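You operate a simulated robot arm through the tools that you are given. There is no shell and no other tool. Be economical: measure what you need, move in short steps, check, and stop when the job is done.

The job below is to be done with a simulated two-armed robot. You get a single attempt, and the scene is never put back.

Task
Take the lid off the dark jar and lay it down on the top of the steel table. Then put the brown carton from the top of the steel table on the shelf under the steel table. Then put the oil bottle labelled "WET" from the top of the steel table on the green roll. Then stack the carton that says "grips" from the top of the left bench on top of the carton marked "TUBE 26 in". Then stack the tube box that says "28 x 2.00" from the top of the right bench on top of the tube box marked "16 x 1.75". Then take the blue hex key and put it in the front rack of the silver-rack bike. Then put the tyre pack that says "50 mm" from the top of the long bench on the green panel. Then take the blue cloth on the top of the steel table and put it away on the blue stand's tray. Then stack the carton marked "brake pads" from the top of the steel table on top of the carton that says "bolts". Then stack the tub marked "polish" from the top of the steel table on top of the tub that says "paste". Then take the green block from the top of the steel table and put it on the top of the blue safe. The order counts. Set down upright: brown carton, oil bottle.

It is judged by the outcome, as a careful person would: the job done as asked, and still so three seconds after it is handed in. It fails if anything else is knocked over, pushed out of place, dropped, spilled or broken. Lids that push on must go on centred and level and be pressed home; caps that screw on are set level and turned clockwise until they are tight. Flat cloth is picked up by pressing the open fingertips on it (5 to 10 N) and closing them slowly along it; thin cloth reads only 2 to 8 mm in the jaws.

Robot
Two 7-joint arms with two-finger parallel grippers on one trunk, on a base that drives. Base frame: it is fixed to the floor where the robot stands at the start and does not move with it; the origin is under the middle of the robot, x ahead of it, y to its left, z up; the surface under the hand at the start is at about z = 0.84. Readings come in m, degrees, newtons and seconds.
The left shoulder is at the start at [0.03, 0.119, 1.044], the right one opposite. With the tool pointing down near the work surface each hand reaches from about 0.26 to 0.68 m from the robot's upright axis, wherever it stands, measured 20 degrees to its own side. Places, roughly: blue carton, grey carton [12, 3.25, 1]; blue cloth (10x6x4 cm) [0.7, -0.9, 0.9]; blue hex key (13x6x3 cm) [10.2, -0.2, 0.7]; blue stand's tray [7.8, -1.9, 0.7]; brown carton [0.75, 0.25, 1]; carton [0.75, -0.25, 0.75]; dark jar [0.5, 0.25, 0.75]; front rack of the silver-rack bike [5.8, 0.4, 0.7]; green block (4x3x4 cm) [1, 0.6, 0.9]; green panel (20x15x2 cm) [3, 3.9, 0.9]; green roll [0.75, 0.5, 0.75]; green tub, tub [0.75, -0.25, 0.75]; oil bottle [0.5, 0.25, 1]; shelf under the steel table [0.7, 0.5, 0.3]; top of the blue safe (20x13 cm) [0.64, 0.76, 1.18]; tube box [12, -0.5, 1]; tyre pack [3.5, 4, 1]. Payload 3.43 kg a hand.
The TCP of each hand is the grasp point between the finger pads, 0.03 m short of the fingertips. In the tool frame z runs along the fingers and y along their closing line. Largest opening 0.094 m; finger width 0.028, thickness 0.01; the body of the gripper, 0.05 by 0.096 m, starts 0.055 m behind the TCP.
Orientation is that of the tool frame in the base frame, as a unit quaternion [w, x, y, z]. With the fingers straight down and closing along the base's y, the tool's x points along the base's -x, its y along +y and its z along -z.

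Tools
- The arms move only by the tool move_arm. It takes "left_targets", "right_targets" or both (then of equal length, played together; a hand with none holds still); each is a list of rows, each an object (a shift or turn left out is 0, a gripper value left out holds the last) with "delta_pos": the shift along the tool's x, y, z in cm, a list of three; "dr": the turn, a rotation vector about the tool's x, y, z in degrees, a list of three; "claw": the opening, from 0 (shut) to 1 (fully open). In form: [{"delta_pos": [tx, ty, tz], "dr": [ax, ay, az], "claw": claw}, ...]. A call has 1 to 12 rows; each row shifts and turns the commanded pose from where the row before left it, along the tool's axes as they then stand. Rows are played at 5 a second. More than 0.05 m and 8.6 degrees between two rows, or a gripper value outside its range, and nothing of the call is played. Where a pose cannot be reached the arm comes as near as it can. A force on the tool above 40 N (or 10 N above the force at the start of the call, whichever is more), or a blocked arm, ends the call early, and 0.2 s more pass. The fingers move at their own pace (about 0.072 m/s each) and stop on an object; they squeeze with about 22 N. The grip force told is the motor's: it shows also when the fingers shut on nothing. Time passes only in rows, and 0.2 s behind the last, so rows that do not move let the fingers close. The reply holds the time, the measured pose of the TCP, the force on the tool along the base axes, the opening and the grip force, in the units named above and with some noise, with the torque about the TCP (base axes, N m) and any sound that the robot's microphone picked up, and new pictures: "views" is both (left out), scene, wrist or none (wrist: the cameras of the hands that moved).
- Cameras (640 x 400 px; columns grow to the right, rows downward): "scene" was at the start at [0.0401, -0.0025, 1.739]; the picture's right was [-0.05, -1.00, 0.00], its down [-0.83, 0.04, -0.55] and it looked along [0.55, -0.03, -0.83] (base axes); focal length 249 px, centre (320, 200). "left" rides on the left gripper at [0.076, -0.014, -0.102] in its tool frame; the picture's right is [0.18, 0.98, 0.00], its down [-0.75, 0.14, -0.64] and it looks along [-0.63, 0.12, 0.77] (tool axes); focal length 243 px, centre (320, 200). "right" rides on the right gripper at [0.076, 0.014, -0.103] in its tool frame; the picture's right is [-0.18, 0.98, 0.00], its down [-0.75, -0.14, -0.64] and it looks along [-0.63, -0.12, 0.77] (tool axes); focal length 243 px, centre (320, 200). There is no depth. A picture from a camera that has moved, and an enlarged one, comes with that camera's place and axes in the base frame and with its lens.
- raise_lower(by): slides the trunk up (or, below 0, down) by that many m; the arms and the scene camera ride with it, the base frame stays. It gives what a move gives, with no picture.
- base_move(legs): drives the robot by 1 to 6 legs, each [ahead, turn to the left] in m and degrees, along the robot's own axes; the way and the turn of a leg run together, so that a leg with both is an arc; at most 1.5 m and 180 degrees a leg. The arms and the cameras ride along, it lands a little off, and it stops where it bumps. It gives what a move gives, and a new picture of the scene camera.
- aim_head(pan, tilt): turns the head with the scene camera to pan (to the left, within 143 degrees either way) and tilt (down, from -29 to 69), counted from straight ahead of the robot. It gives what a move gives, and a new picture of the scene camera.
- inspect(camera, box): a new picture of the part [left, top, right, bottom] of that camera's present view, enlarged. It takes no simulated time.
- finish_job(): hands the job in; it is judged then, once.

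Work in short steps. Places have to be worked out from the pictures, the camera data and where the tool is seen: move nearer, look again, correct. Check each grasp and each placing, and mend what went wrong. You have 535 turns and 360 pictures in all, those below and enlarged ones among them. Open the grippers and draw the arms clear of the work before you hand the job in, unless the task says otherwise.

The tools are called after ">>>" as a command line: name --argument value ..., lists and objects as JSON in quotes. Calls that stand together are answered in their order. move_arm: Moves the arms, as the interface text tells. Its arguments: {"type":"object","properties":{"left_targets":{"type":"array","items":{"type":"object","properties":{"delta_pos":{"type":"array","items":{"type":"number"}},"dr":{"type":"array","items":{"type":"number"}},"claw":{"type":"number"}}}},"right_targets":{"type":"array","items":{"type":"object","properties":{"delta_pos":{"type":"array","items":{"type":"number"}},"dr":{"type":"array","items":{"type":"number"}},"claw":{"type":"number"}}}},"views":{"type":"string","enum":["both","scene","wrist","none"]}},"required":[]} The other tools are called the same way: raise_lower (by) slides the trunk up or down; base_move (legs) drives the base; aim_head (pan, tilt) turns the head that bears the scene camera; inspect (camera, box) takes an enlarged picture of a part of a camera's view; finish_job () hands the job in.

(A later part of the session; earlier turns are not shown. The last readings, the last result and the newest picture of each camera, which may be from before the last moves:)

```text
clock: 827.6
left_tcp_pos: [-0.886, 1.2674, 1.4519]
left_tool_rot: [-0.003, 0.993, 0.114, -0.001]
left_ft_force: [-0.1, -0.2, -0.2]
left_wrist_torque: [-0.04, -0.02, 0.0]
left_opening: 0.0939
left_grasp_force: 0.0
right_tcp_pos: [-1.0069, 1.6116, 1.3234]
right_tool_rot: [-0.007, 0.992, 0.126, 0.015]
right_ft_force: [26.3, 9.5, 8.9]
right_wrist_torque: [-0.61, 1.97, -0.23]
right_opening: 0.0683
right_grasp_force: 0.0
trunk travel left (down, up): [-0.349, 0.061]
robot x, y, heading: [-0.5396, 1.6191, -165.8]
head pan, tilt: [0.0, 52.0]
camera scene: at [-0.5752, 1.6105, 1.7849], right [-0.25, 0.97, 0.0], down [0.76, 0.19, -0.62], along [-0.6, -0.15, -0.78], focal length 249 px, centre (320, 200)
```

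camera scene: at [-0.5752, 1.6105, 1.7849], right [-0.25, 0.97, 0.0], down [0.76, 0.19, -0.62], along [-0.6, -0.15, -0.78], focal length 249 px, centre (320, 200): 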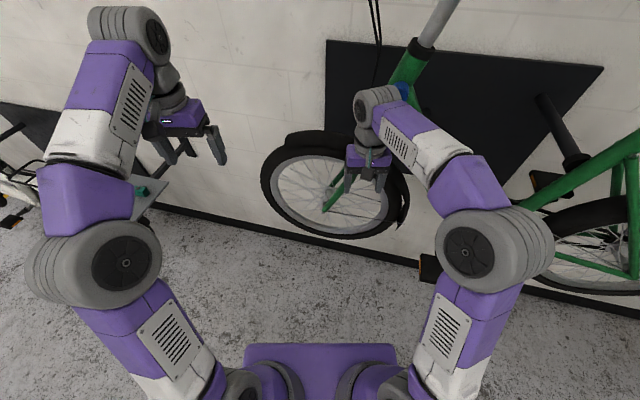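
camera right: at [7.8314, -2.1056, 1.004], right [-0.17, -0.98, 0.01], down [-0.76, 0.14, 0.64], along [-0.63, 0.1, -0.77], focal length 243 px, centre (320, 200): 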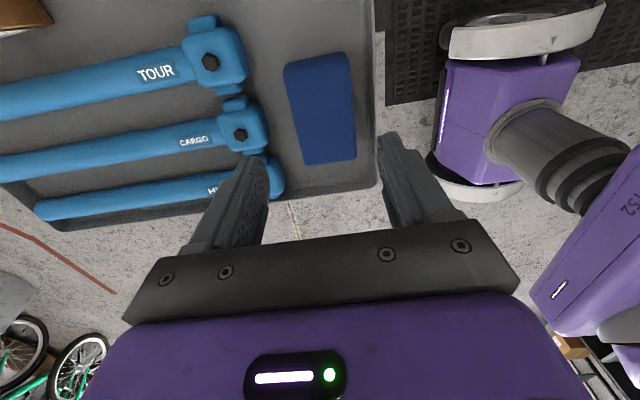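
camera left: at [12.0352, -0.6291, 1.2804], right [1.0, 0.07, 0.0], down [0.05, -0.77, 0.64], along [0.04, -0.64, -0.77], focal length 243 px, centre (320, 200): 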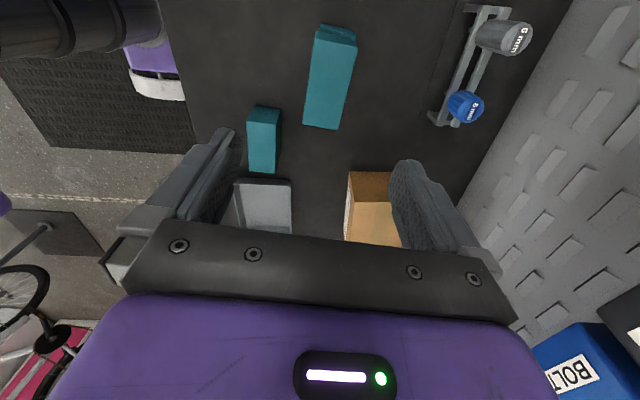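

The right hand touches the wall-hung green bike. I reverse 0.3 m right away and check the bike.

>>> base_move --legs '[[-0.3, 0]]'

```text
clock: 829.7
left_tcp_pos: [-0.6024, 1.3386, 1.45]
left_tool_rot: [-0.004, 0.994, 0.113, 0.002]
left_ft_force: [0.0, 0.1, -0.4]
left_wrist_torque: [0.01, -0.04, -0.02]
left_opening: 0.0941
left_grasp_force: 0.0
right_tcp_pos: [-0.7226, 1.6848, 1.3204]
right_tool_rot: [-0.007, 0.992, 0.124, 0.018]
right_ft_force: [-0.6, 0.0, -0.1]
right_wrist_torque: [0.02, 0.02, 0.04]
right_opening: 0.0686
right_grasp_force: 0.0
trunk travel left (down, up): [-0.349, 0.061]
robot x, y, heading: [-0.2501, 1.6945, -165.7]
head pan, tilt: [0.0, 52.0]
camera scene: at [-0.2924, 1.682, 1.7846], right [-0.25, 0.97, 0.0], down [0.76, 0.19, -0.62], along [-0.6, -0.15, -0.79], focal length 249 px, centre (320, 200)
```

scene: 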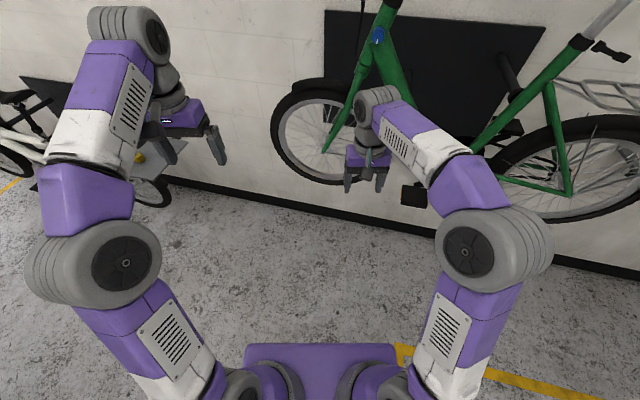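

>>> base_move --legs '[[0, 75.7], [1.0, 0], [0.9, 0], [0, 90], [0.22, 0]]'

```text
clock: 847.6
left_tcp_pos: [0.3922, 0.0849, 1.451]
left_tool_rot: [-0.002, -0.009, 1.0, -0.003]
left_ft_force: [-0.2, 0.7, -0.1]
left_wrist_torque: [-0.02, 0.01, 0.0]
left_opening: 0.094
left_grasp_force: 0.3
right_tcp_pos: [0.4389, -0.276, 1.3218]
right_tool_rot: [-0.019, -0.021, 1.0, -0.005]
right_ft_force: [0.1, 0.1, 0.1]
right_wrist_torque: [-0.01, -0.03, 0.01]
right_opening: 0.0686
right_grasp_force: 0.1
trunk travel left (down, up): [-0.349, 0.061]
robot x, y, heading: [-0.0248, -0.1835, 2.2]
head pan, tilt: [0.0, 52.0]
camera scene: at [0.0175, -0.1853, 1.7847], right [0.04, -1.0, 0.0], down [-0.79, -0.03, -0.62], along [0.62, 0.02, -0.79], focal length 249 px, centre (320, 200)
```

scene: 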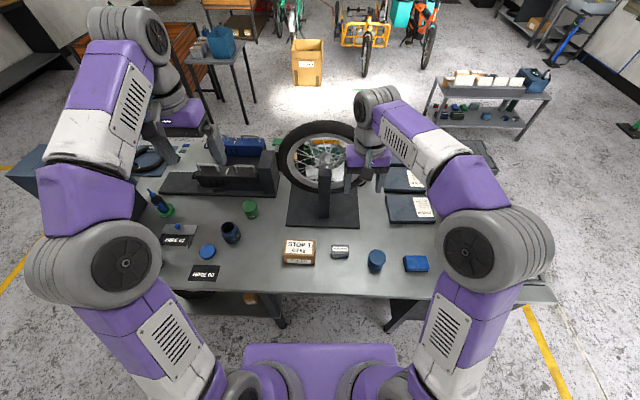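

>>> inspect --camera "scene" --box '[280, 225, 440, 285]'

>>> inspect --camera "right" --box '[160, 0, 480, 200]'

```text
4.00 times, centred on (360, 255) of scene
camera zoom: at [0.0175, -0.1853, 1.7847], right [0.04, -1.0, 0.0], down [-0.79, -0.03, -0.62], along [0.62, 0.02, -0.79], focal length 997 px, centre (160, -20)
```

zoom: 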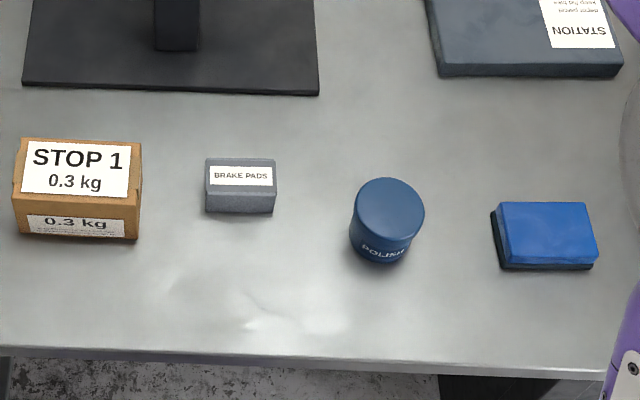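

```text
2.00 times, centred on (320, 100) of right
camera zoom: at [0.3667, -0.2658, 1.4257], right [0.14, 0.99, -0.02], down [0.78, -0.1, 0.61], along [0.61, -0.1, -0.79], focal length 485 px, centre (320, 400)
```

zoom: 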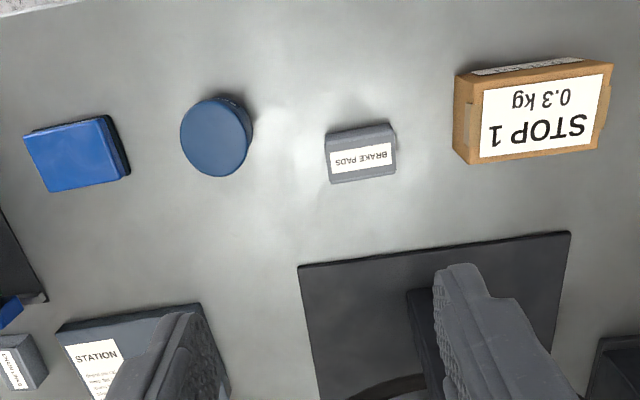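

BRAKE PADS: centre (0.484, -0.250), 7 cm along y, top z≈0.88. I bring the right hand down over it.

>>> move_arm --right_targets '[{"delta_pos": [-0.5, 0.3, 4.2], "claw": 1}, {"delta_pos": [-0.6, 0.3, 4.2]}, {"delta_pos": [-0.6, 0.3, 4.2]}, {"delta_pos": [-0.6, 0.3, 4.2]}, {"delta_pos": [-0.6, 0.3, 4.2]}, {"delta_pos": [-0.6, 0.3, 4.2]}, {"delta_pos": [-0.6, 0.3, 4.2]}, {"delta_pos": [-0.6, 0.3, 4.2]}]' --views "wrist"

```text
clock: 849.4
left_tcp_pos: [0.3939, 0.085, 1.4495]
left_tool_rot: [-0.003, -0.009, 1.0, -0.002]
left_ft_force: [-0.3, 0.2, 0.7]
left_wrist_torque: [0.04, 0.05, -0.02]
left_opening: 0.0941
left_grasp_force: 0.1
right_tcp_pos: [0.4741, -0.254, 0.9828]
right_tool_rot: [-0.019, -0.021, 1.0, -0.006]
right_ft_force: [0.6, 0.8, 0.0]
right_wrist_torque: [0.03, 0.01, 0.01]
right_opening: 0.094
right_grasp_force: 0.0
trunk travel left (down, up): [-0.349, 0.061]
robot x, y, heading: [-0.0242, -0.1921, 2.3]
head pan, tilt: [0.0, 52.0]
camera right: at [0.4006, -0.244, 1.0882], right [0.14, 0.99, -0.02], down [0.78, -0.1, 0.61], along [0.61, -0.1, -0.79], focal length 243 px, centre (320, 200)
```

right: 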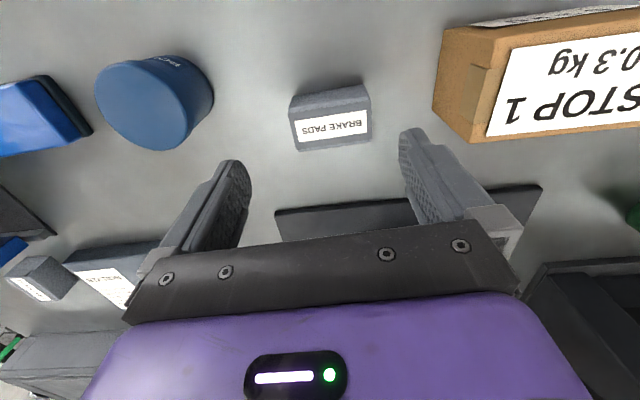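

>>> move_arm --right_targets '[{"delta_pos": [-0.7, 0.6, 3.5]}, {"delta_pos": [-0.2, 0, 4]}, {"delta_pos": [-0.2, 0, 2.8]}, {"claw": 0.4}, {"claw": 0.4}, {"claw": 0.4}, {"claw": 0.4}]' --views "wrist"

```text
clock: 851.0
left_tcp_pos: [0.3928, 0.0851, 1.4507]
left_tool_rot: [-0.002, -0.009, 1.0, -0.004]
left_ft_force: [-0.2, -0.1, 0.3]
left_wrist_torque: [0.04, 0.02, 0.0]
left_opening: 0.0942
left_grasp_force: 0.0
right_tcp_pos: [0.4783, -0.2498, 0.8817]
right_tool_rot: [-0.018, -0.021, 1.0, -0.006]
right_ft_force: [-0.1, 0.3, -0.4]
right_wrist_torque: [0.01, 0.03, 0.03]
right_opening: 0.0739
right_grasp_force: 22.3
trunk travel left (down, up): [-0.349, 0.061]
robot x, y, heading: [-0.028, -0.1886, 1.9]
head pan, tilt: [0.0, 52.0]
camera right: at [0.4058, -0.2377, 0.9866], right [0.14, 0.99, -0.02], down [0.78, -0.1, 0.61], along [0.61, -0.1, -0.79], focal length 243 px, centre (320, 200)
```

right: 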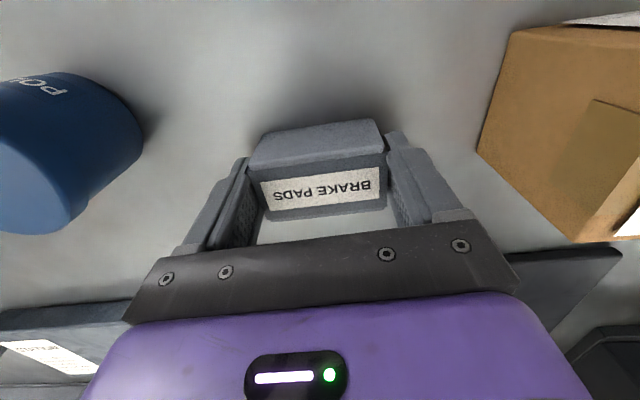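

Gripped (7.4 cm). I lift it and drive around the left end to the back of the table.

>>> move_arm --right_targets '[{"delta_pos": [0, 0, -3]}, {"delta_pos": [0, 0, -4.5]}, {"delta_pos": [0, 0, -4.5]}, {"delta_pos": [0, 0, -4.5]}, {"delta_pos": [0, 0, -4.5]}, {"delta_pos": [0, 0, -4.5]}, {"delta_pos": [0, 0, -4.5]}, {"delta_pos": [0, 0, -4.5]}, {"delta_pos": [0, 0, -4.5]}, {"delta_pos": [0, 0, -4.5]}]' --views "none"

>>> base_move --legs '[[-0.27, 0], [0, 88.5], [0.95, 0], [0.95, 0], [0, -90]]'

>>> base_move --legs '[[1.0, 0], [0.95, 0], [0, -90], [0.9, 0], [0.85, 0], [0, -90]]'

```text
clock: 853.2
left_tcp_pos: [0.3928, 0.0851, 1.4505]
left_tool_rot: [-0.002, -0.008, 1.0, -0.004]
left_ft_force: [-0.7, 0.7, -0.7]
left_wrist_torque: [-0.01, -0.03, 0.02]
left_opening: 0.0939
left_grasp_force: 0.1
right_tcp_pos: [0.4947, -0.2439, 1.3122]
right_tool_rot: [-0.019, -0.022, 1.0, -0.006]
right_ft_force: [-0.7, 0.8, -0.1]
right_wrist_torque: [-0.02, 0.0, -0.02]
right_opening: 0.0739
right_grasp_force: 21.6
trunk travel left (down, up): [-0.349, 0.061]
robot x, y, heading: [-0.0265, -0.1912, 2.3]
head pan, tilt: [0.0, 52.0]
```

```text
clock: 871.9
left_tcp_pos: [0.0438, 1.9963, 1.4497]
left_tool_rot: [-0.001, -0.018, 1.0, -0.004]
left_ft_force: [-0.1, 0.0, 0.4]
left_wrist_torque: [-0.01, 0.0, 0.03]
left_opening: 0.094
left_grasp_force: 0.1
right_tcp_pos: [0.1543, 1.6706, 1.3115]
right_tool_rot: [-0.018, -0.033, 0.999, -0.006]
right_ft_force: [0.0, 0.0, -0.3]
right_wrist_torque: [-0.01, -0.01, 0.03]
right_opening: 0.0738
right_grasp_force: 22.5
trunk travel left (down, up): [-0.349, 0.061]
robot x, y, heading: [-0.3679, 1.716, 3.3]
head pan, tilt: [0.0, 52.0]
camera scene: at [-0.3251, 1.7198, 1.7846], right [0.06, -1.0, 0.0], down [-0.79, -0.05, -0.62], along [0.61, 0.04, -0.79], focal length 249 px, centre (320, 200)
```

scene: 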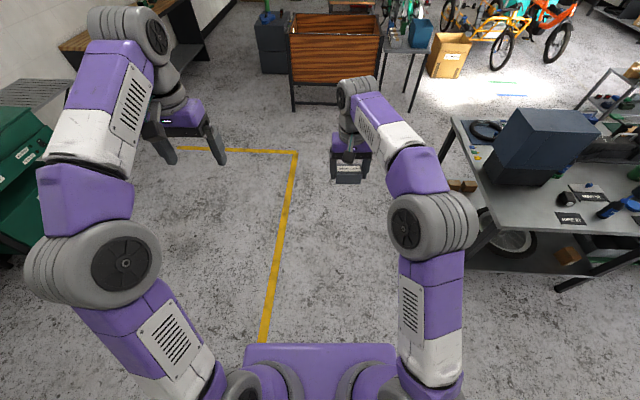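

```text
clock: 897.8
left_tcp_pos: [1.2179, -0.1873, 1.45]
left_tool_rot: [-0.004, 1.0, -0.001, 0.001]
left_ft_force: [-1.0, 0.0, 0.6]
left_wrist_torque: [-0.02, -0.06, 0.02]
left_opening: 0.0939
left_grasp_force: 0.1
right_tcp_pos: [1.1228, 0.1448, 1.3115]
right_tool_rot: [-0.005, 1.0, 0.01, 0.018]
right_ft_force: [0.9, 0.0, -1.2]
right_wrist_torque: [-0.01, -0.05, -0.01]
right_opening: 0.0713
right_grasp_force: 22.3
trunk travel left (down, up): [-0.349, 0.061]
robot x, y, heading: [1.6421, 0.077, -179.0]
head pan, tilt: [0.0, 52.0]
camera scene: at [1.5983, 0.0766, 1.7846], right [-0.02, 1.0, 0.0], down [0.79, 0.01, -0.62], along [-0.62, -0.01, -0.79], focal length 249 px, centre (320, 200)
```

scene: 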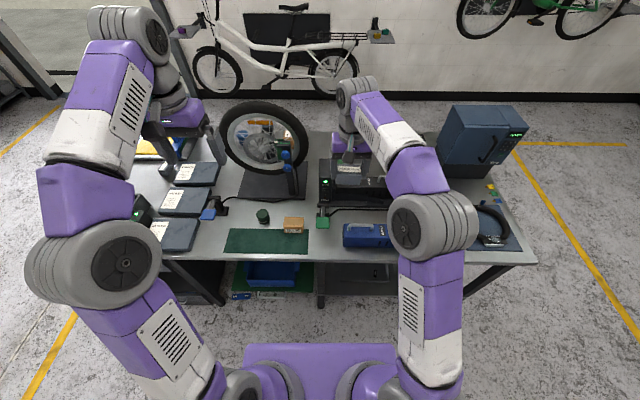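

>>> base_move --legs '[[0.1, -1]]'

>>> inspect --camera "scene" --box '[230, 200, 370, 270]'

>>> inspect --camera "left" --box '[0, 0, 640, 400]'

```text
clock: 898.9
left_tcp_pos: [1.1152, -0.1802, 1.4494]
left_tool_rot: [-0.003, 1.0, -0.011, 0.002]
left_ft_force: [-0.2, 1.1, 0.3]
left_wrist_torque: [0.01, 0.01, 0.01]
left_opening: 0.094
left_grasp_force: 0.1
right_tcp_pos: [1.026, 0.1535, 1.3107]
right_tool_rot: [-0.005, 1.0, 0.001, 0.018]
right_ft_force: [-0.4, -0.4, -0.4]
right_wrist_torque: [0.02, -0.03, -0.01]
right_opening: 0.0714
right_grasp_force: 21.5
trunk travel left (down, up): [-0.349, 0.061]
robot x, y, heading: [1.5411, 0.0772, -179.7]
head pan, tilt: [0.0, 52.0]
camera scene: at [1.4997, 0.0764, 1.7847], right [0.0, 1.0, 0.0], down [0.79, 0.0, -0.62], along [-0.62, 0.0, -0.79], focal length 249 px, centre (320, 200)
```

scene: 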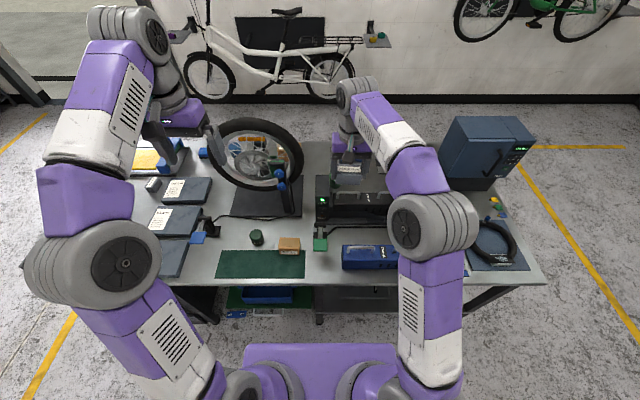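

```text
4.57 times, centred on (300, 235) of scene
camera zoom: at [1.4997, 0.0764, 1.7847], right [0.0, 1.0, 0.0], down [0.79, 0.0, -0.62], along [-0.62, 0.0, -0.79], focal length 1140 px, centre (411, 40)
```

zoom: 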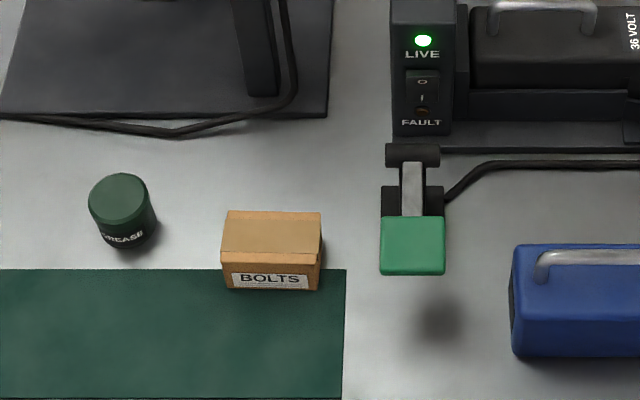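

```text
1.00 times, centred on (320, 200) of left (not enlarged: the box is as wide or as high as the picture)
camera zoom: at [1.1917, -0.1678, 1.5537], right [0.16, -0.99, -0.01], down [-0.76, -0.13, 0.64], along [-0.63, -0.1, -0.77], focal length 243 px, centre (320, 200)
```

zoom: 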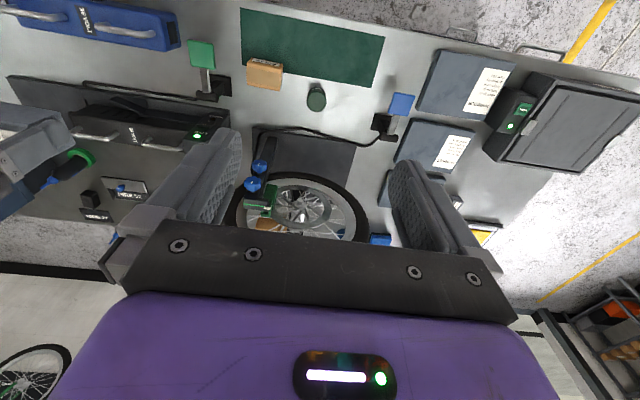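

BOLTS top is near (1.02, -0.048, 0.89). I move the right hand with the brake pads over it and look.

>>> move_arm --right_targets '[{"delta_pos": [-0.2, 2.95, 3]}, {"delta_pos": [-0.2, 2.95, 3]}, {"delta_pos": [-0.2, 2.95, 3]}, {"delta_pos": [-0.2, 2.95, 3]}, {"delta_pos": [-0.2, 2.95, 3]}, {"delta_pos": [-0.2, 2.95, 3]}, {"delta_pos": [-0.2, 2.95, 3]}]'

>>> inspect --camera "scene" --box '[230, 200, 370, 270]'

```text
clock: 900.5
left_tcp_pos: [1.1148, -0.1814, 1.4496]
left_tool_rot: [-0.005, 1.0, -0.011, 0.002]
left_ft_force: [-1.3, -0.2, 0.2]
left_wrist_torque: [-0.03, -0.01, 0.0]
left_opening: 0.094
left_grasp_force: 0.1
right_tcp_pos: [1.0189, -0.0549, 1.0981]
right_tool_rot: [-0.005, 1.0, 0.002, 0.018]
right_ft_force: [0.1, 0.1, -0.2]
right_wrist_torque: [0.04, -0.03, 0.02]
right_opening: 0.0711
right_grasp_force: 21.5
trunk travel left (down, up): [-0.349, 0.061]
robot x, y, heading: [1.5457, 0.0756, -180.1]
head pan, tilt: [0.0, 52.0]
camera scene: at [1.4987, 0.075, 1.7846], right [0.0, 1.0, 0.0], down [0.79, 0.0, -0.62], along [-0.62, 0.0, -0.79], focal length 249 px, centre (320, 200)
camera right: at [1.0923, -0.0697, 1.2027], right [-0.18, -0.98, -0.02], down [-0.78, 0.13, 0.62], along [-0.6, 0.12, -0.79], focal length 243 px, centre (320, 200)
```

scene: 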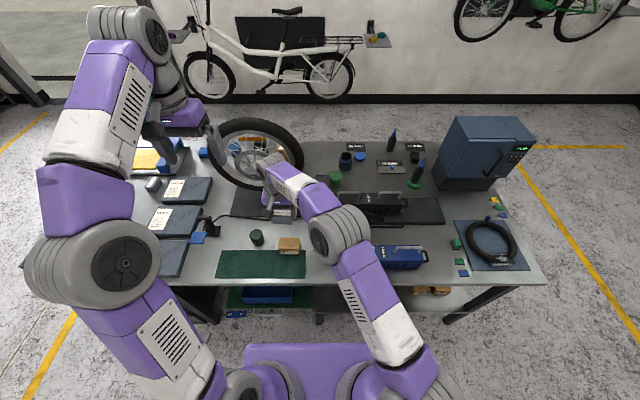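
right: 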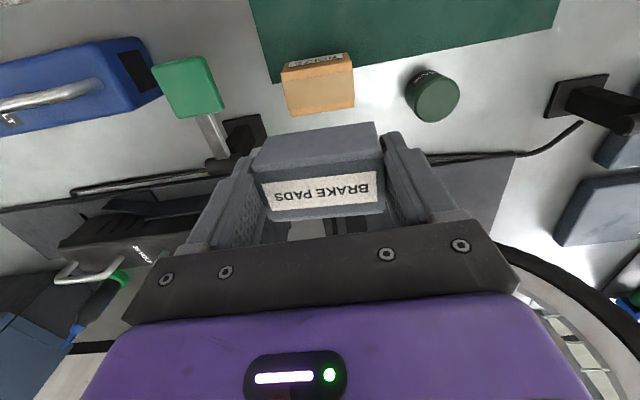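

```text
4.57 times, centred on (300, 235) of scene
camera zoom: at [1.4987, 0.075, 1.7846], right [0.0, 1.0, 0.0], down [0.79, 0.0, -0.62], along [-0.62, 0.0, -0.79], focal length 1140 px, centre (411, 40)
```

zoom: 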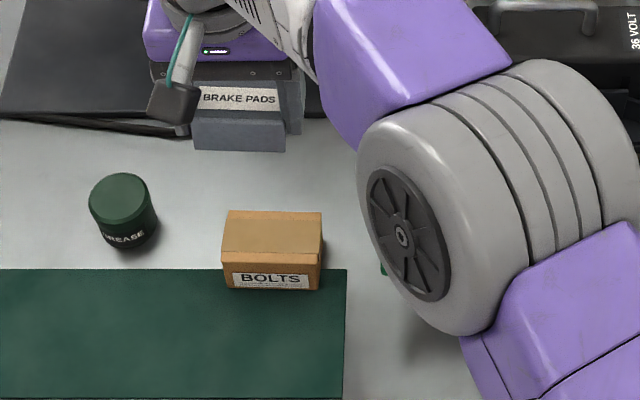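

>>> move_arm --right_targets '[{"delta_pos": [-0.2, -0.5, 4]}, {"delta_pos": [-0.2, 0, 4]}, {"delta_pos": [-0.1, 0, 2.5]}]' --views "wrist"

>>> inspect --camera "scene" --box '[230, 200, 370, 270]'

```text
clock: 901.3
left_tcp_pos: [1.115, -0.1791, 1.45]
left_tool_rot: [-0.003, 1.0, -0.012, 0.002]
left_ft_force: [0.0, -0.4, -0.2]
left_wrist_torque: [-0.02, -0.01, 0.03]
left_opening: 0.0939
left_grasp_force: 0.1
right_tcp_pos: [1.0197, -0.0459, 0.9946]
right_tool_rot: [-0.006, 1.0, 0.002, 0.018]
right_ft_force: [0.4, -0.3, -1.8]
right_wrist_torque: [0.0, 0.01, 0.0]
right_opening: 0.0711
right_grasp_force: 21.5
trunk travel left (down, up): [-0.349, 0.061]
robot x, y, heading: [1.5429, 0.0753, -179.9]
head pan, tilt: [0.0, 52.0]
camera right: at [1.0924, -0.0615, 1.0979], right [-0.18, -0.98, -0.02], down [-0.78, 0.13, 0.62], along [-0.6, 0.12, -0.79], focal length 243 px, centre (320, 200)
```

right: 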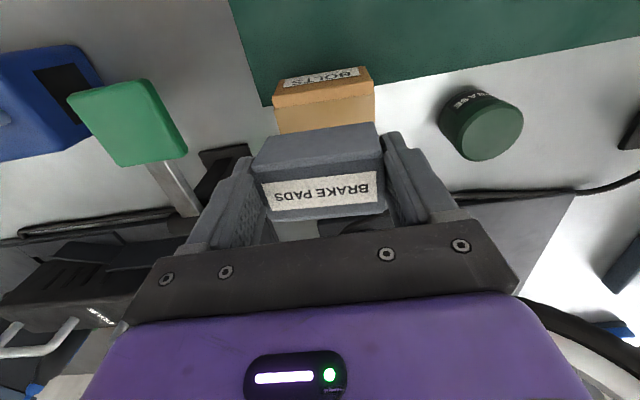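

```text
4.57 times, centred on (300, 235) of scene
camera zoom: at [1.4992, 0.0764, 1.7846], right [0.0, 1.0, 0.0], down [0.79, 0.0, -0.62], along [-0.62, 0.0, -0.79], focal length 1140 px, centre (411, 40)
```

zoom: 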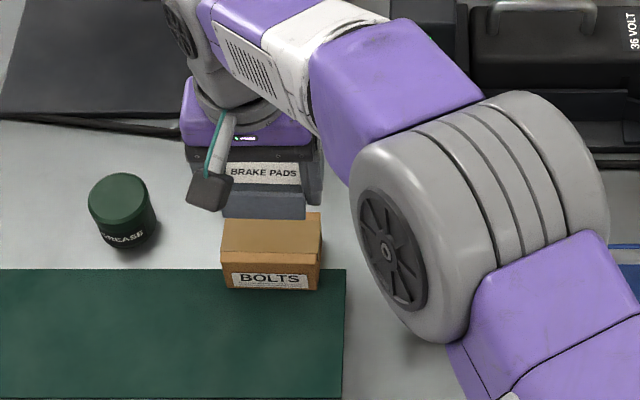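

>>> move_arm --right_targets '[{"delta_pos": [-0.3, 0.5, 2.5]}, {"delta_pos": [-0.1, 0, 1]}, {"delta_pos": [0, 0, 0.5]}, {"delta_pos": [0, 0, 0.4]}, {"delta_pos": [0, 0, 0.4]}, {"delta_pos": [0, 0, 0.4]}, {"delta_pos": [0, 0, 0.4]}]' --views "wrist"

```text
clock: 902.9
left_tcp_pos: [1.1144, -0.1802, 1.451]
left_tool_rot: [-0.004, 1.0, -0.011, 0.002]
left_ft_force: [-0.1, 0.1, -0.7]
left_wrist_torque: [0.0, 0.03, 0.0]
left_opening: 0.0938
left_grasp_force: 0.0
right_tcp_pos: [1.016, -0.0489, 0.9381]
right_tool_rot: [-0.005, 1.0, 0.0, 0.018]
right_ft_force: [0.2, -1.1, -1.0]
right_wrist_torque: [0.01, 0.0, -0.06]
right_opening: 0.071
right_grasp_force: 21.5
trunk travel left (down, up): [-0.349, 0.061]
robot x, y, heading: [1.5457, 0.075, -180.0]
head pan, tilt: [0.0, 52.0]
camera right: at [1.0896, -0.0652, 1.0428], right [-0.18, -0.98, -0.02], down [-0.78, 0.13, 0.61], along [-0.6, 0.12, -0.79], focal length 243 px, centre (320, 200)
```

right: 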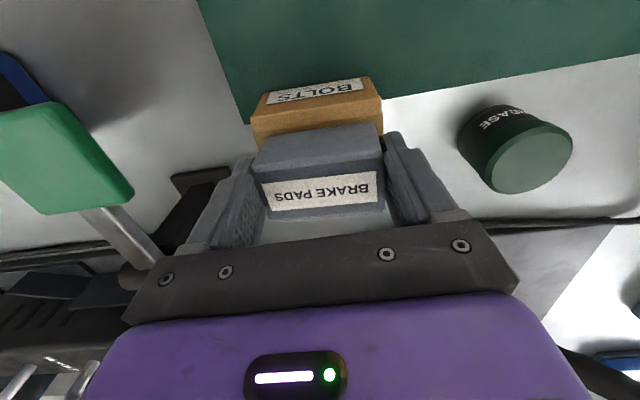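

>>> move_arm --right_targets '[{"delta_pos": [0, 0, 0.3]}, {"delta_pos": [0, 0, 0.3]}, {"delta_pos": [0, 0, 0.3]}, {"delta_pos": [0, 0, 0.3]}, {"delta_pos": [0, 0, 0.3]}]' --views "none"

```text
clock: 904.1
left_tcp_pos: [1.1163, -0.1792, 1.4493]
left_tool_rot: [-0.004, 1.0, -0.012, 0.002]
left_ft_force: [-0.3, -1.2, -0.2]
left_wrist_torque: [0.01, -0.03, -0.03]
left_opening: 0.0938
left_grasp_force: 0.1
right_tcp_pos: [1.0139, -0.0513, 0.9321]
right_tool_rot: [-0.004, 1.0, 0.0, 0.015]
right_ft_force: [4.7, 3.5, 20.8]
right_wrist_torque: [0.89, -0.64, -0.16]
right_opening: 0.0714
right_grasp_force: 21.6
trunk travel left (down, up): [-0.349, 0.061]
robot x, y, heading: [1.5438, 0.0757, 179.9]
head pan, tilt: [0.0, 52.0]
stopped in row 5 (right hand): the force on the tool passed its limit at 42 N (the readings are from after the stop); the commanded pose is now the measured one
```

Contact. I ease off, open a little and rise, then check the stack.

>>> move_arm --right_targets '[{"delta_pos": [0, 0, -0.3]}, {"claw": 0.85}, {"claw": 0.95}, {"claw": 1}, {"delta_pos": [0, 0, -3]}, {"delta_pos": [0, 0, -4]}, {"delta_pos": [0, 0, -4]}, {"delta_pos": [0, 0, -4]}, {"delta_pos": [0, 0, -4]}]' --views "wrist"

>>> inspect --camera "scene" --box '[230, 200, 370, 270]'

```text
clock: 906.1
left_tcp_pos: [1.1167, -0.1799, 1.451]
left_tool_rot: [-0.003, 1.0, -0.011, 0.002]
left_ft_force: [0.1, 0.2, 0.4]
left_wrist_torque: [-0.02, 0.03, -0.02]
left_opening: 0.0938
left_grasp_force: 0.0
right_tcp_pos: [1.0097, -0.0542, 1.1225]
right_tool_rot: [-0.003, 1.0, 0.002, 0.015]
right_ft_force: [0.3, -0.6, -0.2]
right_wrist_torque: [-0.04, 0.0, 0.02]
right_opening: 0.0937
right_grasp_force: 0.0
trunk travel left (down, up): [-0.349, 0.061]
robot x, y, heading: [1.5463, 0.0787, -179.9]
head pan, tilt: [0.0, 52.0]
camera right: at [1.0833, -0.0695, 1.2268], right [-0.18, -0.98, -0.01], down [-0.77, 0.13, 0.62], along [-0.61, 0.12, -0.78], focal length 243 px, centre (320, 200)
```

right: 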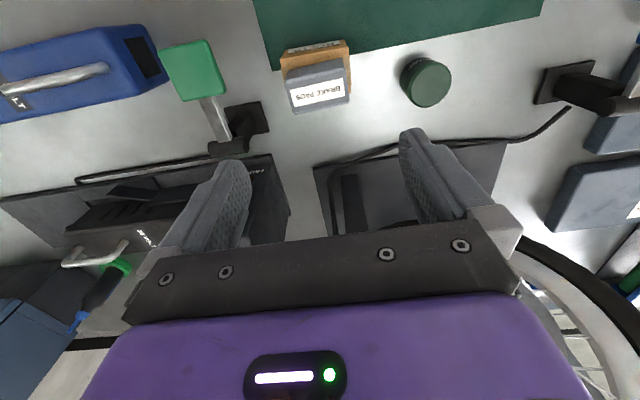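

```text
4.57 times, centred on (300, 235) of scene
camera zoom: at [1.5001, 0.0764, 1.7847], right [0.0, 1.0, 0.0], down [0.79, 0.0, -0.62], along [-0.62, 0.0, -0.79], focal length 1140 px, centre (411, 40)
```

zoom: 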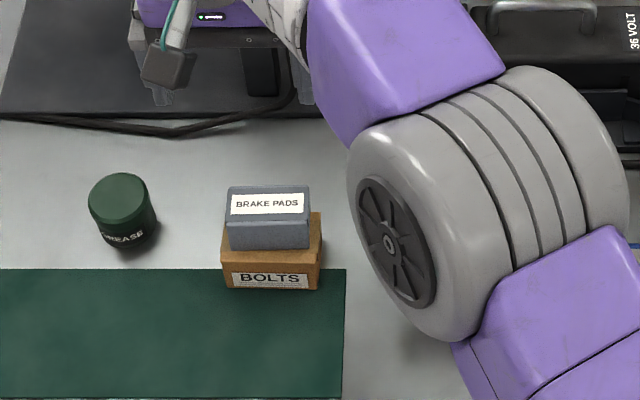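

Brake pads stacked on bolts. Next the polish tub: I retract and drive back around the left end to the front side.

>>> move_arm --right_targets '[{"delta_pos": [0, 0, -4]}, {"delta_pos": [1.2, -3.3, -3.2]}, {"delta_pos": [1.2, -3.3, -3.2]}, {"delta_pos": [1.2, -3.3, -3.2]}, {"delta_pos": [1.2, -3.3, -3.2]}, {"delta_pos": [1.2, -3.3, -3]}, {"delta_pos": [1.2, -3, -1]}]' --views "none"

>>> base_move --legs '[[-0.13, 0], [0, -90], [0.8, 0], [0.8, 0], [0, 90]]'

>>> base_move --legs '[[1.0, 0], [0.85, 0], [0, 90], [0.9, 0], [0.87, 0], [0, 90]]'

```text
clock: 907.7
left_tcp_pos: [1.1162, -0.1785, 1.451]
left_tool_rot: [-0.003, 1.0, -0.011, 0.001]
left_ft_force: [-0.1, -0.6, 0.1]
left_wrist_torque: [0.01, -0.01, -0.02]
left_opening: 0.0942
left_grasp_force: 0.0
right_tcp_pos: [1.0741, 0.1432, 1.3328]
right_tool_rot: [-0.003, 1.0, 0.001, 0.015]
right_ft_force: [0.4, 0.8, 0.5]
right_wrist_torque: [-0.03, 0.01, 0.0]
right_opening: 0.094
right_grasp_force: 0.1
trunk travel left (down, up): [-0.349, 0.061]
robot x, y, heading: [1.5485, 0.0798, -180.0]
head pan, tilt: [0.0, 52.0]
```

```text
clock: 924.6
left_tcp_pos: [1.2744, 1.4338, 1.4504]
left_tool_rot: [-0.004, 1.0, -0.015, 0.002]
left_ft_force: [1.0, 0.3, 0.6]
left_wrist_torque: [0.0, -0.01, -0.01]
left_opening: 0.0939
left_grasp_force: 0.0
right_tcp_pos: [1.2356, 1.7535, 1.3333]
right_tool_rot: [-0.004, 1.0, -0.002, 0.015]
right_ft_force: [0.7, 0.3, -0.8]
right_wrist_torque: [0.0, -0.02, 0.01]
right_opening: 0.0941
right_grasp_force: 0.0
trunk travel left (down, up): [-0.349, 0.061]
robot x, y, heading: [1.7039, 1.6845, 179.5]
head pan, tilt: [0.0, 52.0]
camera scene: at [1.6612, 1.6868, 1.7847], right [0.01, 1.0, 0.0], down [0.79, -0.01, -0.62], along [-0.62, 0.0, -0.79], focal length 249 px, centre (320, 200)
```

scene: 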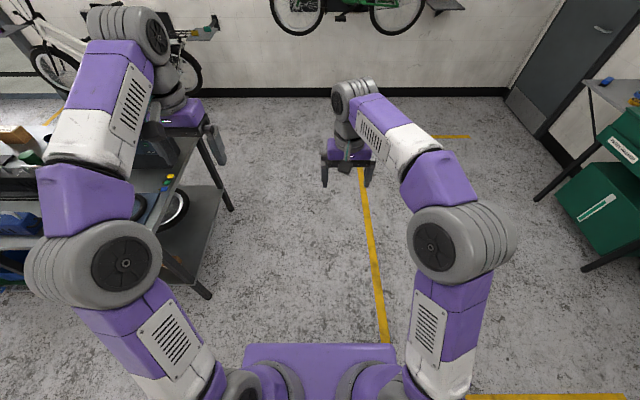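

```text
clock: 950.0
left_tcp_pos: [0.2539, 0.1774, 1.4502]
left_tool_rot: [-0.002, 0.03, 1.0, -0.004]
left_ft_force: [-0.5, 0.3, 0.3]
left_wrist_torque: [0.0, 0.02, 0.0]
left_opening: 0.0943
left_grasp_force: 0.2
right_tcp_pos: [0.2833, -0.145, 1.3325]
right_tool_rot: [-0.015, 0.018, 1.0, -0.003]
right_ft_force: [-0.1, 0.5, -1.1]
right_wrist_torque: [-0.04, 0.05, -0.02]
right_opening: 0.0941
right_grasp_force: 0.0
trunk travel left (down, up): [-0.349, 0.061]
robot x, y, heading: [-0.1839, -0.0595, -2.2]
head pan, tilt: [0.0, 52.0]
camera scene: at [-0.1403, -0.0628, 1.7847], right [-0.04, -1.0, 0.0], down [-0.79, 0.03, -0.62], along [0.62, -0.02, -0.79], focal length 249 px, centre (320, 200)
```

scene: 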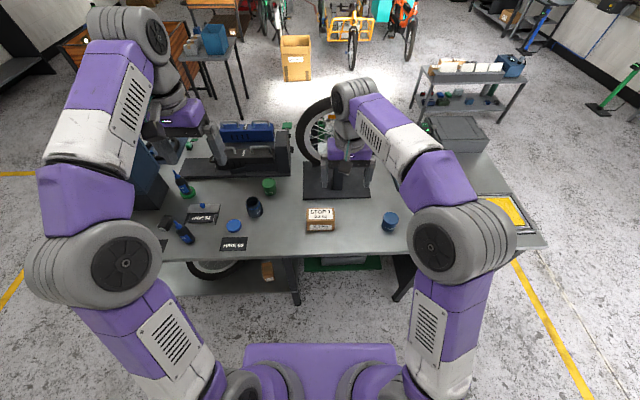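

>>> base_move --legs '[[0.21, 2]]'

>>> inspect --camera "scene" --box '[220, 150, 460, 290]'

>>> inspect --camera "left" --box '[0, 0, 640, 400]'

```text
clock: 951.7
left_tcp_pos: [0.4579, 0.1892, 1.4501]
left_tool_rot: [-0.002, 0.011, 1.0, -0.003]
left_ft_force: [0.7, 0.4, 0.0]
left_wrist_torque: [0.02, 0.0, 0.0]
left_opening: 0.0935
left_grasp_force: 0.1
right_tcp_pos: [0.5, -0.1303, 1.3328]
right_tool_rot: [-0.014, -0.001, 1.0, -0.003]
right_ft_force: [0.6, -0.2, -0.3]
right_wrist_torque: [0.02, 0.0, -0.01]
right_opening: 0.0941
right_grasp_force: 0.1
trunk travel left (down, up): [-0.349, 0.061]
robot x, y, heading: [0.0277, -0.0631, 0.1]
head pan, tilt: [0.0, 52.0]
camera scene: at [0.0724, -0.0651, 1.7847], right [0.0, -1.0, 0.0], down [-0.79, 0.0, -0.62], along [0.62, 0.0, -0.79], focal length 249 px, centre (320, 200)
```

scene: 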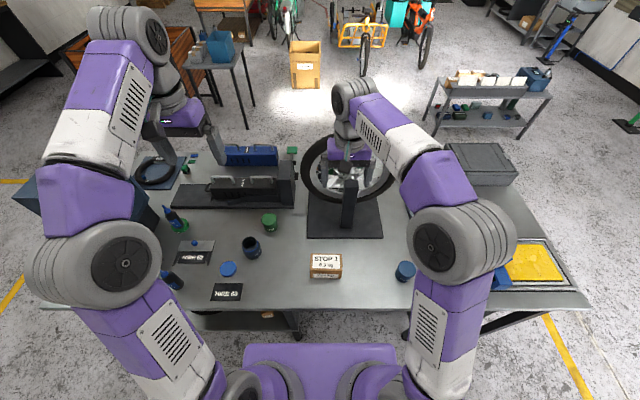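

```text
2.67 times, centred on (340, 220) of scene
camera zoom: at [0.0724, -0.0651, 1.7847], right [0.0, -1.0, 0.0], down [-0.79, 0.0, -0.62], along [0.62, 0.0, -0.79], focal length 665 px, centre (267, 147)
```

zoom: 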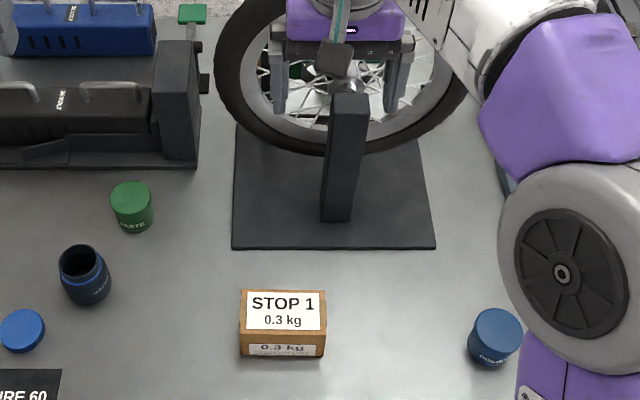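

```text
1.00 times, centred on (320, 200) of left (not enlarged: the box is as wide or as high as the picture)
camera zoom: at [0.3818, 0.1783, 1.5537], right [-0.16, 0.99, -0.01], down [0.76, 0.13, 0.64], along [0.63, 0.1, -0.77], focal length 243 px, centre (320, 200)
```

zoom: 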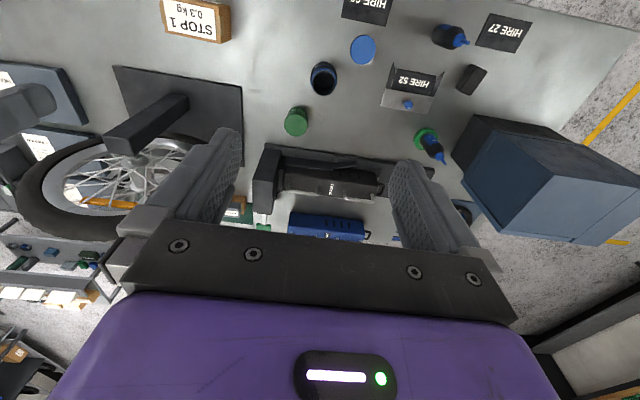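

Polish is at (0.444, -0.387), paste near (0.65, 0.15). To reach both with the right arm I shift the robot to y≈0.12.

>>> base_move --legs '[[-0.25, 0], [0, 90], [0.18, 0], [0, -90], [0.25, 0]]'

>>> move_arm --left_targets '[{"delta_pos": [2, 2, 0]}, {"delta_pos": [2, 2, 0]}, {"delta_pos": [2, 2, 0]}, {}, {}, {}, {}, {}]' --right_targets '[{"delta_pos": [0.7, -4, 1.5]}, {"delta_pos": [0.7, -4, 1.5]}, {"delta_pos": [0.7, -4, 1.5]}, {"delta_pos": [0.7, -4, 1.5]}, {"delta_pos": [0.7, -4, 1.5]}, {"delta_pos": [0.7, -4, 1.5]}, {"delta_pos": [0.7, -4, 1.5]}, {"delta_pos": [0.7, -4, 1.5]}]'

```text
clock: 963.6
left_tcp_pos: [0.4466, 0.3925, 1.4496]
left_tool_rot: [-0.001, -0.005, 1.0, -0.004]
left_ft_force: [-0.2, 0.2, 0.2]
left_wrist_torque: [0.01, 0.03, 0.02]
left_opening: 0.094
left_grasp_force: 0.1
right_tcp_pos: [0.4997, 0.074, 1.3333]
right_tool_rot: [-0.013, -0.018, 1.0, -0.004]
right_ft_force: [0.3, -0.1, -0.5]
right_wrist_torque: [0.01, 0.0, 0.04]
right_opening: 0.0939
right_grasp_force: 0.1
trunk travel left (down, up): [-0.349, 0.061]
robot x, y, heading: [0.0276, 0.1246, 1.9]
head pan, tilt: [0.0, 52.0]
camera scene: at [0.0706, 0.1264, 1.7847], right [0.03, -1.0, 0.0], down [-0.79, -0.03, -0.62], along [0.62, 0.02, -0.79], focal length 249 px, centre (320, 200)
```

scene: 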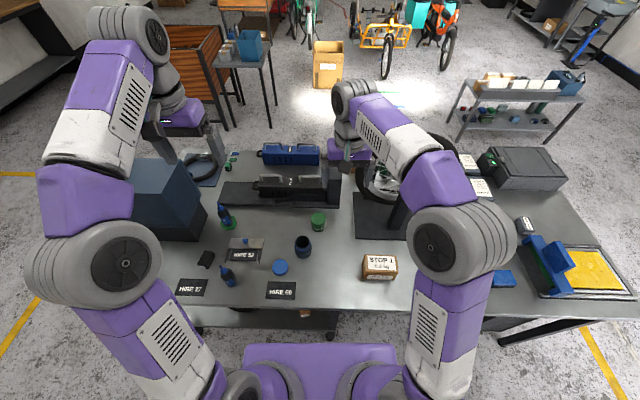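

```text
clock: 965.4
left_tcp_pos: [0.3898, 0.452, 1.4481]
left_tool_rot: [-0.002, -0.005, 1.0, -0.003]
left_ft_force: [0.4, -1.5, -0.3]
left_wrist_torque: [-0.02, 0.06, -0.02]
left_opening: 0.094
left_grasp_force: 0.0
right_tcp_pos: [0.4524, -0.2489, 1.214]
right_tool_rot: [-0.014, -0.017, 1.0, -0.002]
right_ft_force: [-0.6, 0.0, -0.4]
right_wrist_torque: [0.0, -0.01, -0.01]
right_opening: 0.094
right_grasp_force: 0.0
trunk travel left (down, up): [-0.349, 0.061]
robot x, y, heading: [0.0249, 0.1264, 1.8]
head pan, tilt: [0.0, 52.0]
camera scene: at [0.071, 0.1249, 1.7846], right [0.03, -1.0, 0.0], down [-0.79, -0.03, -0.62], along [0.62, 0.02, -0.79], focal length 249 px, centre (320, 200)
camera right: at [0.3785, -0.2375, 1.3184], right [0.15, 0.99, -0.01], down [0.78, -0.11, 0.62], along [0.61, -0.1, -0.78], focal length 243 px, centre (320, 200)
camera left: at [0.3129, 0.4371, 1.5521], right [-0.19, 0.98, -0.01], down [0.75, 0.15, 0.64], along [0.63, 0.12, -0.77], focal length 243 px, centre (320, 200)
```

scene: 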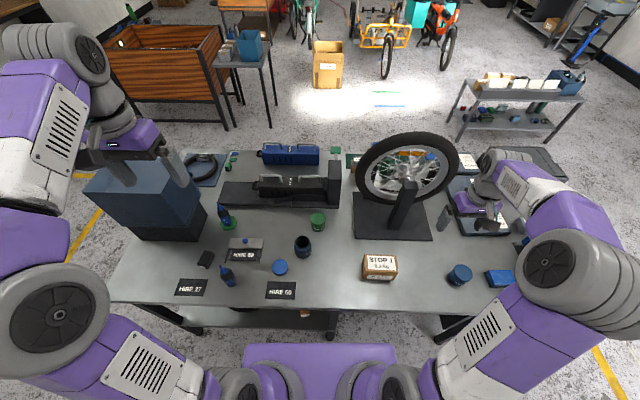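
right: 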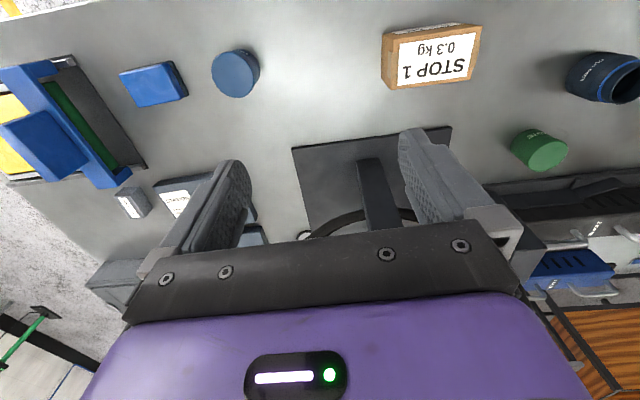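
left: 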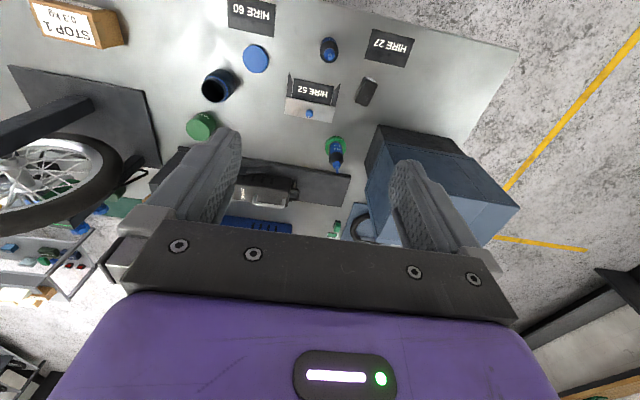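

>>> move_arm --right_targets '[{"delta_pos": [0.1, -2.3, 3.6]}, {"delta_pos": [0.1, -2.3, 3.6]}, {"delta_pos": [0.1, -2.3, 3.6]}, {"delta_pos": [0.1, -2.3, 3.6]}, {"delta_pos": [0.1, -2.3, 3.6]}, {"delta_pos": [0.1, -2.2, 3.2]}]' --views "wrist"

```text
clock: 966.8
left_tcp_pos: [0.3888, 0.4507, 1.4489]
left_tool_rot: [-0.001, -0.006, 1.0, -0.003]
left_ft_force: [0.5, 0.0, 0.8]
left_wrist_torque: [0.0, -0.03, 0.0]
left_opening: 0.0943
left_grasp_force: 0.0
right_tcp_pos: [0.448, -0.3898, 1.0043]
right_tool_rot: [-0.014, -0.018, 1.0, -0.004]
right_ft_force: [0.9, 0.3, -0.3]
right_wrist_torque: [0.01, 0.02, 0.0]
right_opening: 0.0938
right_grasp_force: 0.0
trunk travel left (down, up): [-0.349, 0.061]
robot x, y, heading: [0.0262, 0.1186, 2.1]
head pan, tilt: [0.0, 52.0]
camera right: at [0.3739, -0.3778, 1.1083], right [0.15, 0.99, -0.01], down [0.78, -0.11, 0.62], along [0.61, -0.1, -0.78], focal length 243 px, centre (320, 200)
```

right: 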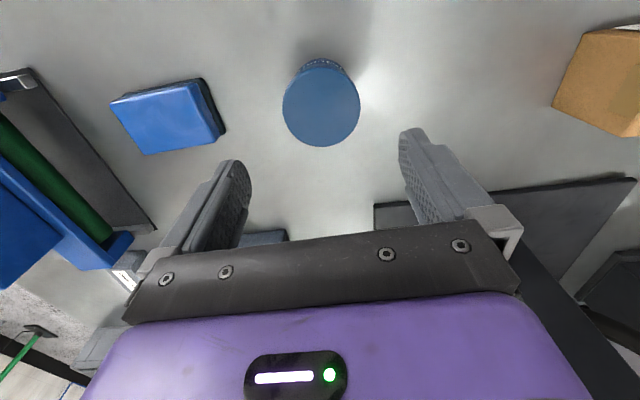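

>>> move_arm --right_targets '[{"delta_pos": [0.6, 0.2, 4]}, {"delta_pos": [0, 0, 4]}, {"delta_pos": [0, 0, 4]}, {"claw": 0.4}, {"claw": 0.4}, {"claw": 0.4}, {"claw": 0.4}]' --views "wrist"

```text
clock: 968.4
left_tcp_pos: [0.3884, 0.4519, 1.4475]
left_tool_rot: [-0.002, -0.006, 1.0, -0.003]
left_ft_force: [-0.7, 0.6, 1.1]
left_wrist_torque: [-0.01, -0.02, 0.01]
left_opening: 0.0941
left_grasp_force: 0.0
right_tcp_pos: [0.4361, -0.3874, 0.886]
right_tool_rot: [-0.014, -0.017, 1.0, -0.004]
right_ft_force: [-0.1, 0.1, 0.0]
right_wrist_torque: [0.03, 0.01, 0.02]
right_opening: 0.0683
right_grasp_force: 21.7
trunk travel left (down, up): [-0.349, 0.061]
robot x, y, heading: [0.0245, 0.1186, 2.0]
head pan, tilt: [0.0, 52.0]
camera right: at [0.3623, -0.3757, 0.9902], right [0.15, 0.99, -0.01], down [0.78, -0.11, 0.62], along [0.61, -0.1, -0.78], focal length 243 px, centre (320, 200)
```

right: 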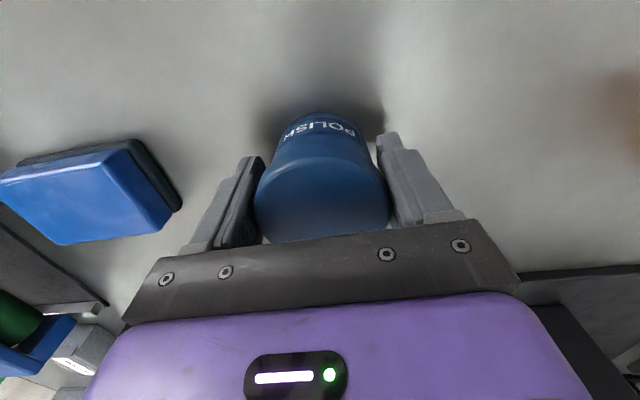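

Polish gripped (6.8 cm). I lift it and carry it toward the paste tub, staying clear of the wheel stand.

>>> move_arm --right_targets '[{"delta_pos": [0, 0, -4]}, {"delta_pos": [0, 0, -4.5]}, {"delta_pos": [0, 0, -4.5]}, {"delta_pos": [0, 0, -4.5]}, {"delta_pos": [0, 0, -4.5]}]' --views "none"

>>> move_arm --right_targets '[{"delta_pos": [-0.4, 4.5, 0]}, {"delta_pos": [-0.4, 4.5, 0]}, {"delta_pos": [-0.4, 4.5, 0]}, {"delta_pos": [-0.4, 4.5, 0]}, {"delta_pos": [-0.4, 4.5, 0]}, {"delta_pos": [-0.4, 4.5, 0]}, {"delta_pos": [-0.4, 4.5, 0]}, {"delta_pos": [-0.4, 4.5, 0]}, {"delta_pos": [-0.4, 4.5, 0]}, {"delta_pos": [-0.4, 4.5, 0]}, {"delta_pos": [-2, 3, 0]}]'

```text
clock: 969.6
left_tcp_pos: [0.3881, 0.4516, 1.4486]
left_tool_rot: [-0.001, -0.005, 1.0, -0.004]
left_ft_force: [-0.2, 0.5, -0.7]
left_wrist_torque: [-0.02, -0.02, 0.01]
left_opening: 0.0938
left_grasp_force: 0.0
right_tcp_pos: [0.4428, -0.3844, 1.1077]
right_tool_rot: [-0.013, -0.017, 1.0, -0.005]
right_ft_force: [-0.1, 0.3, -1.8]
right_wrist_torque: [0.02, -0.01, 0.01]
right_opening: 0.0685
right_grasp_force: 22.2
trunk travel left (down, up): [-0.349, 0.061]
robot x, y, heading: [0.0219, 0.1268, 1.9]
head pan, tilt: [0.0, 52.0]
```

```text
clock: 972.0
left_tcp_pos: [0.3901, 0.4534, 1.4479]
left_tool_rot: [-0.002, -0.005, 1.0, -0.004]
left_ft_force: [0.2, 0.1, -0.1]
left_wrist_torque: [0.0, 0.0, 0.0]
left_opening: 0.0936
left_grasp_force: 0.0
right_tcp_pos: [0.4867, 0.0996, 1.0986]
right_tool_rot: [-0.014, -0.016, 1.0, -0.004]
right_ft_force: [-0.3, -0.8, -3.0]
right_wrist_torque: [-0.03, 0.04, -0.02]
right_opening: 0.0684
right_grasp_force: 22.3
trunk travel left (down, up): [-0.349, 0.061]
robot x, y, heading: [0.0267, 0.1249, 1.7]
head pan, tilt: [0.0, 52.0]
camera scene: at [0.0724, 0.1273, 1.7846], right [0.03, -1.0, 0.0], down [-0.79, -0.03, -0.61], along [0.61, 0.02, -0.79], focal length 249 px, centre (320, 200)
camera right: at [0.4127, 0.1105, 1.2023], right [0.15, 0.99, -0.01], down [0.78, -0.11, 0.62], along [0.61, -0.1, -0.78], focal length 243 px, centre (320, 200)
```

scene: 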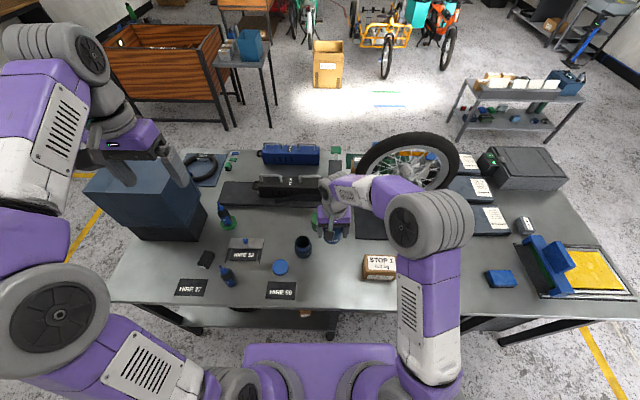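
right: 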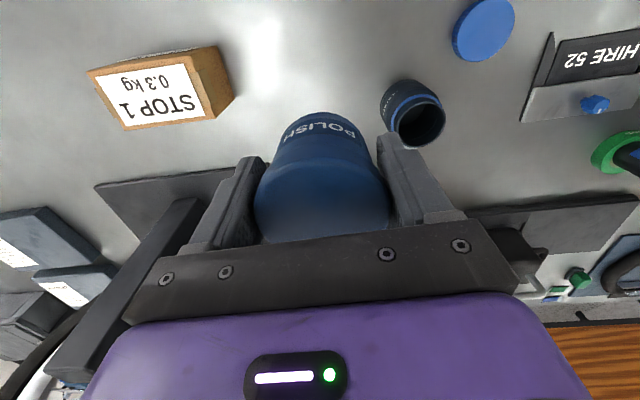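

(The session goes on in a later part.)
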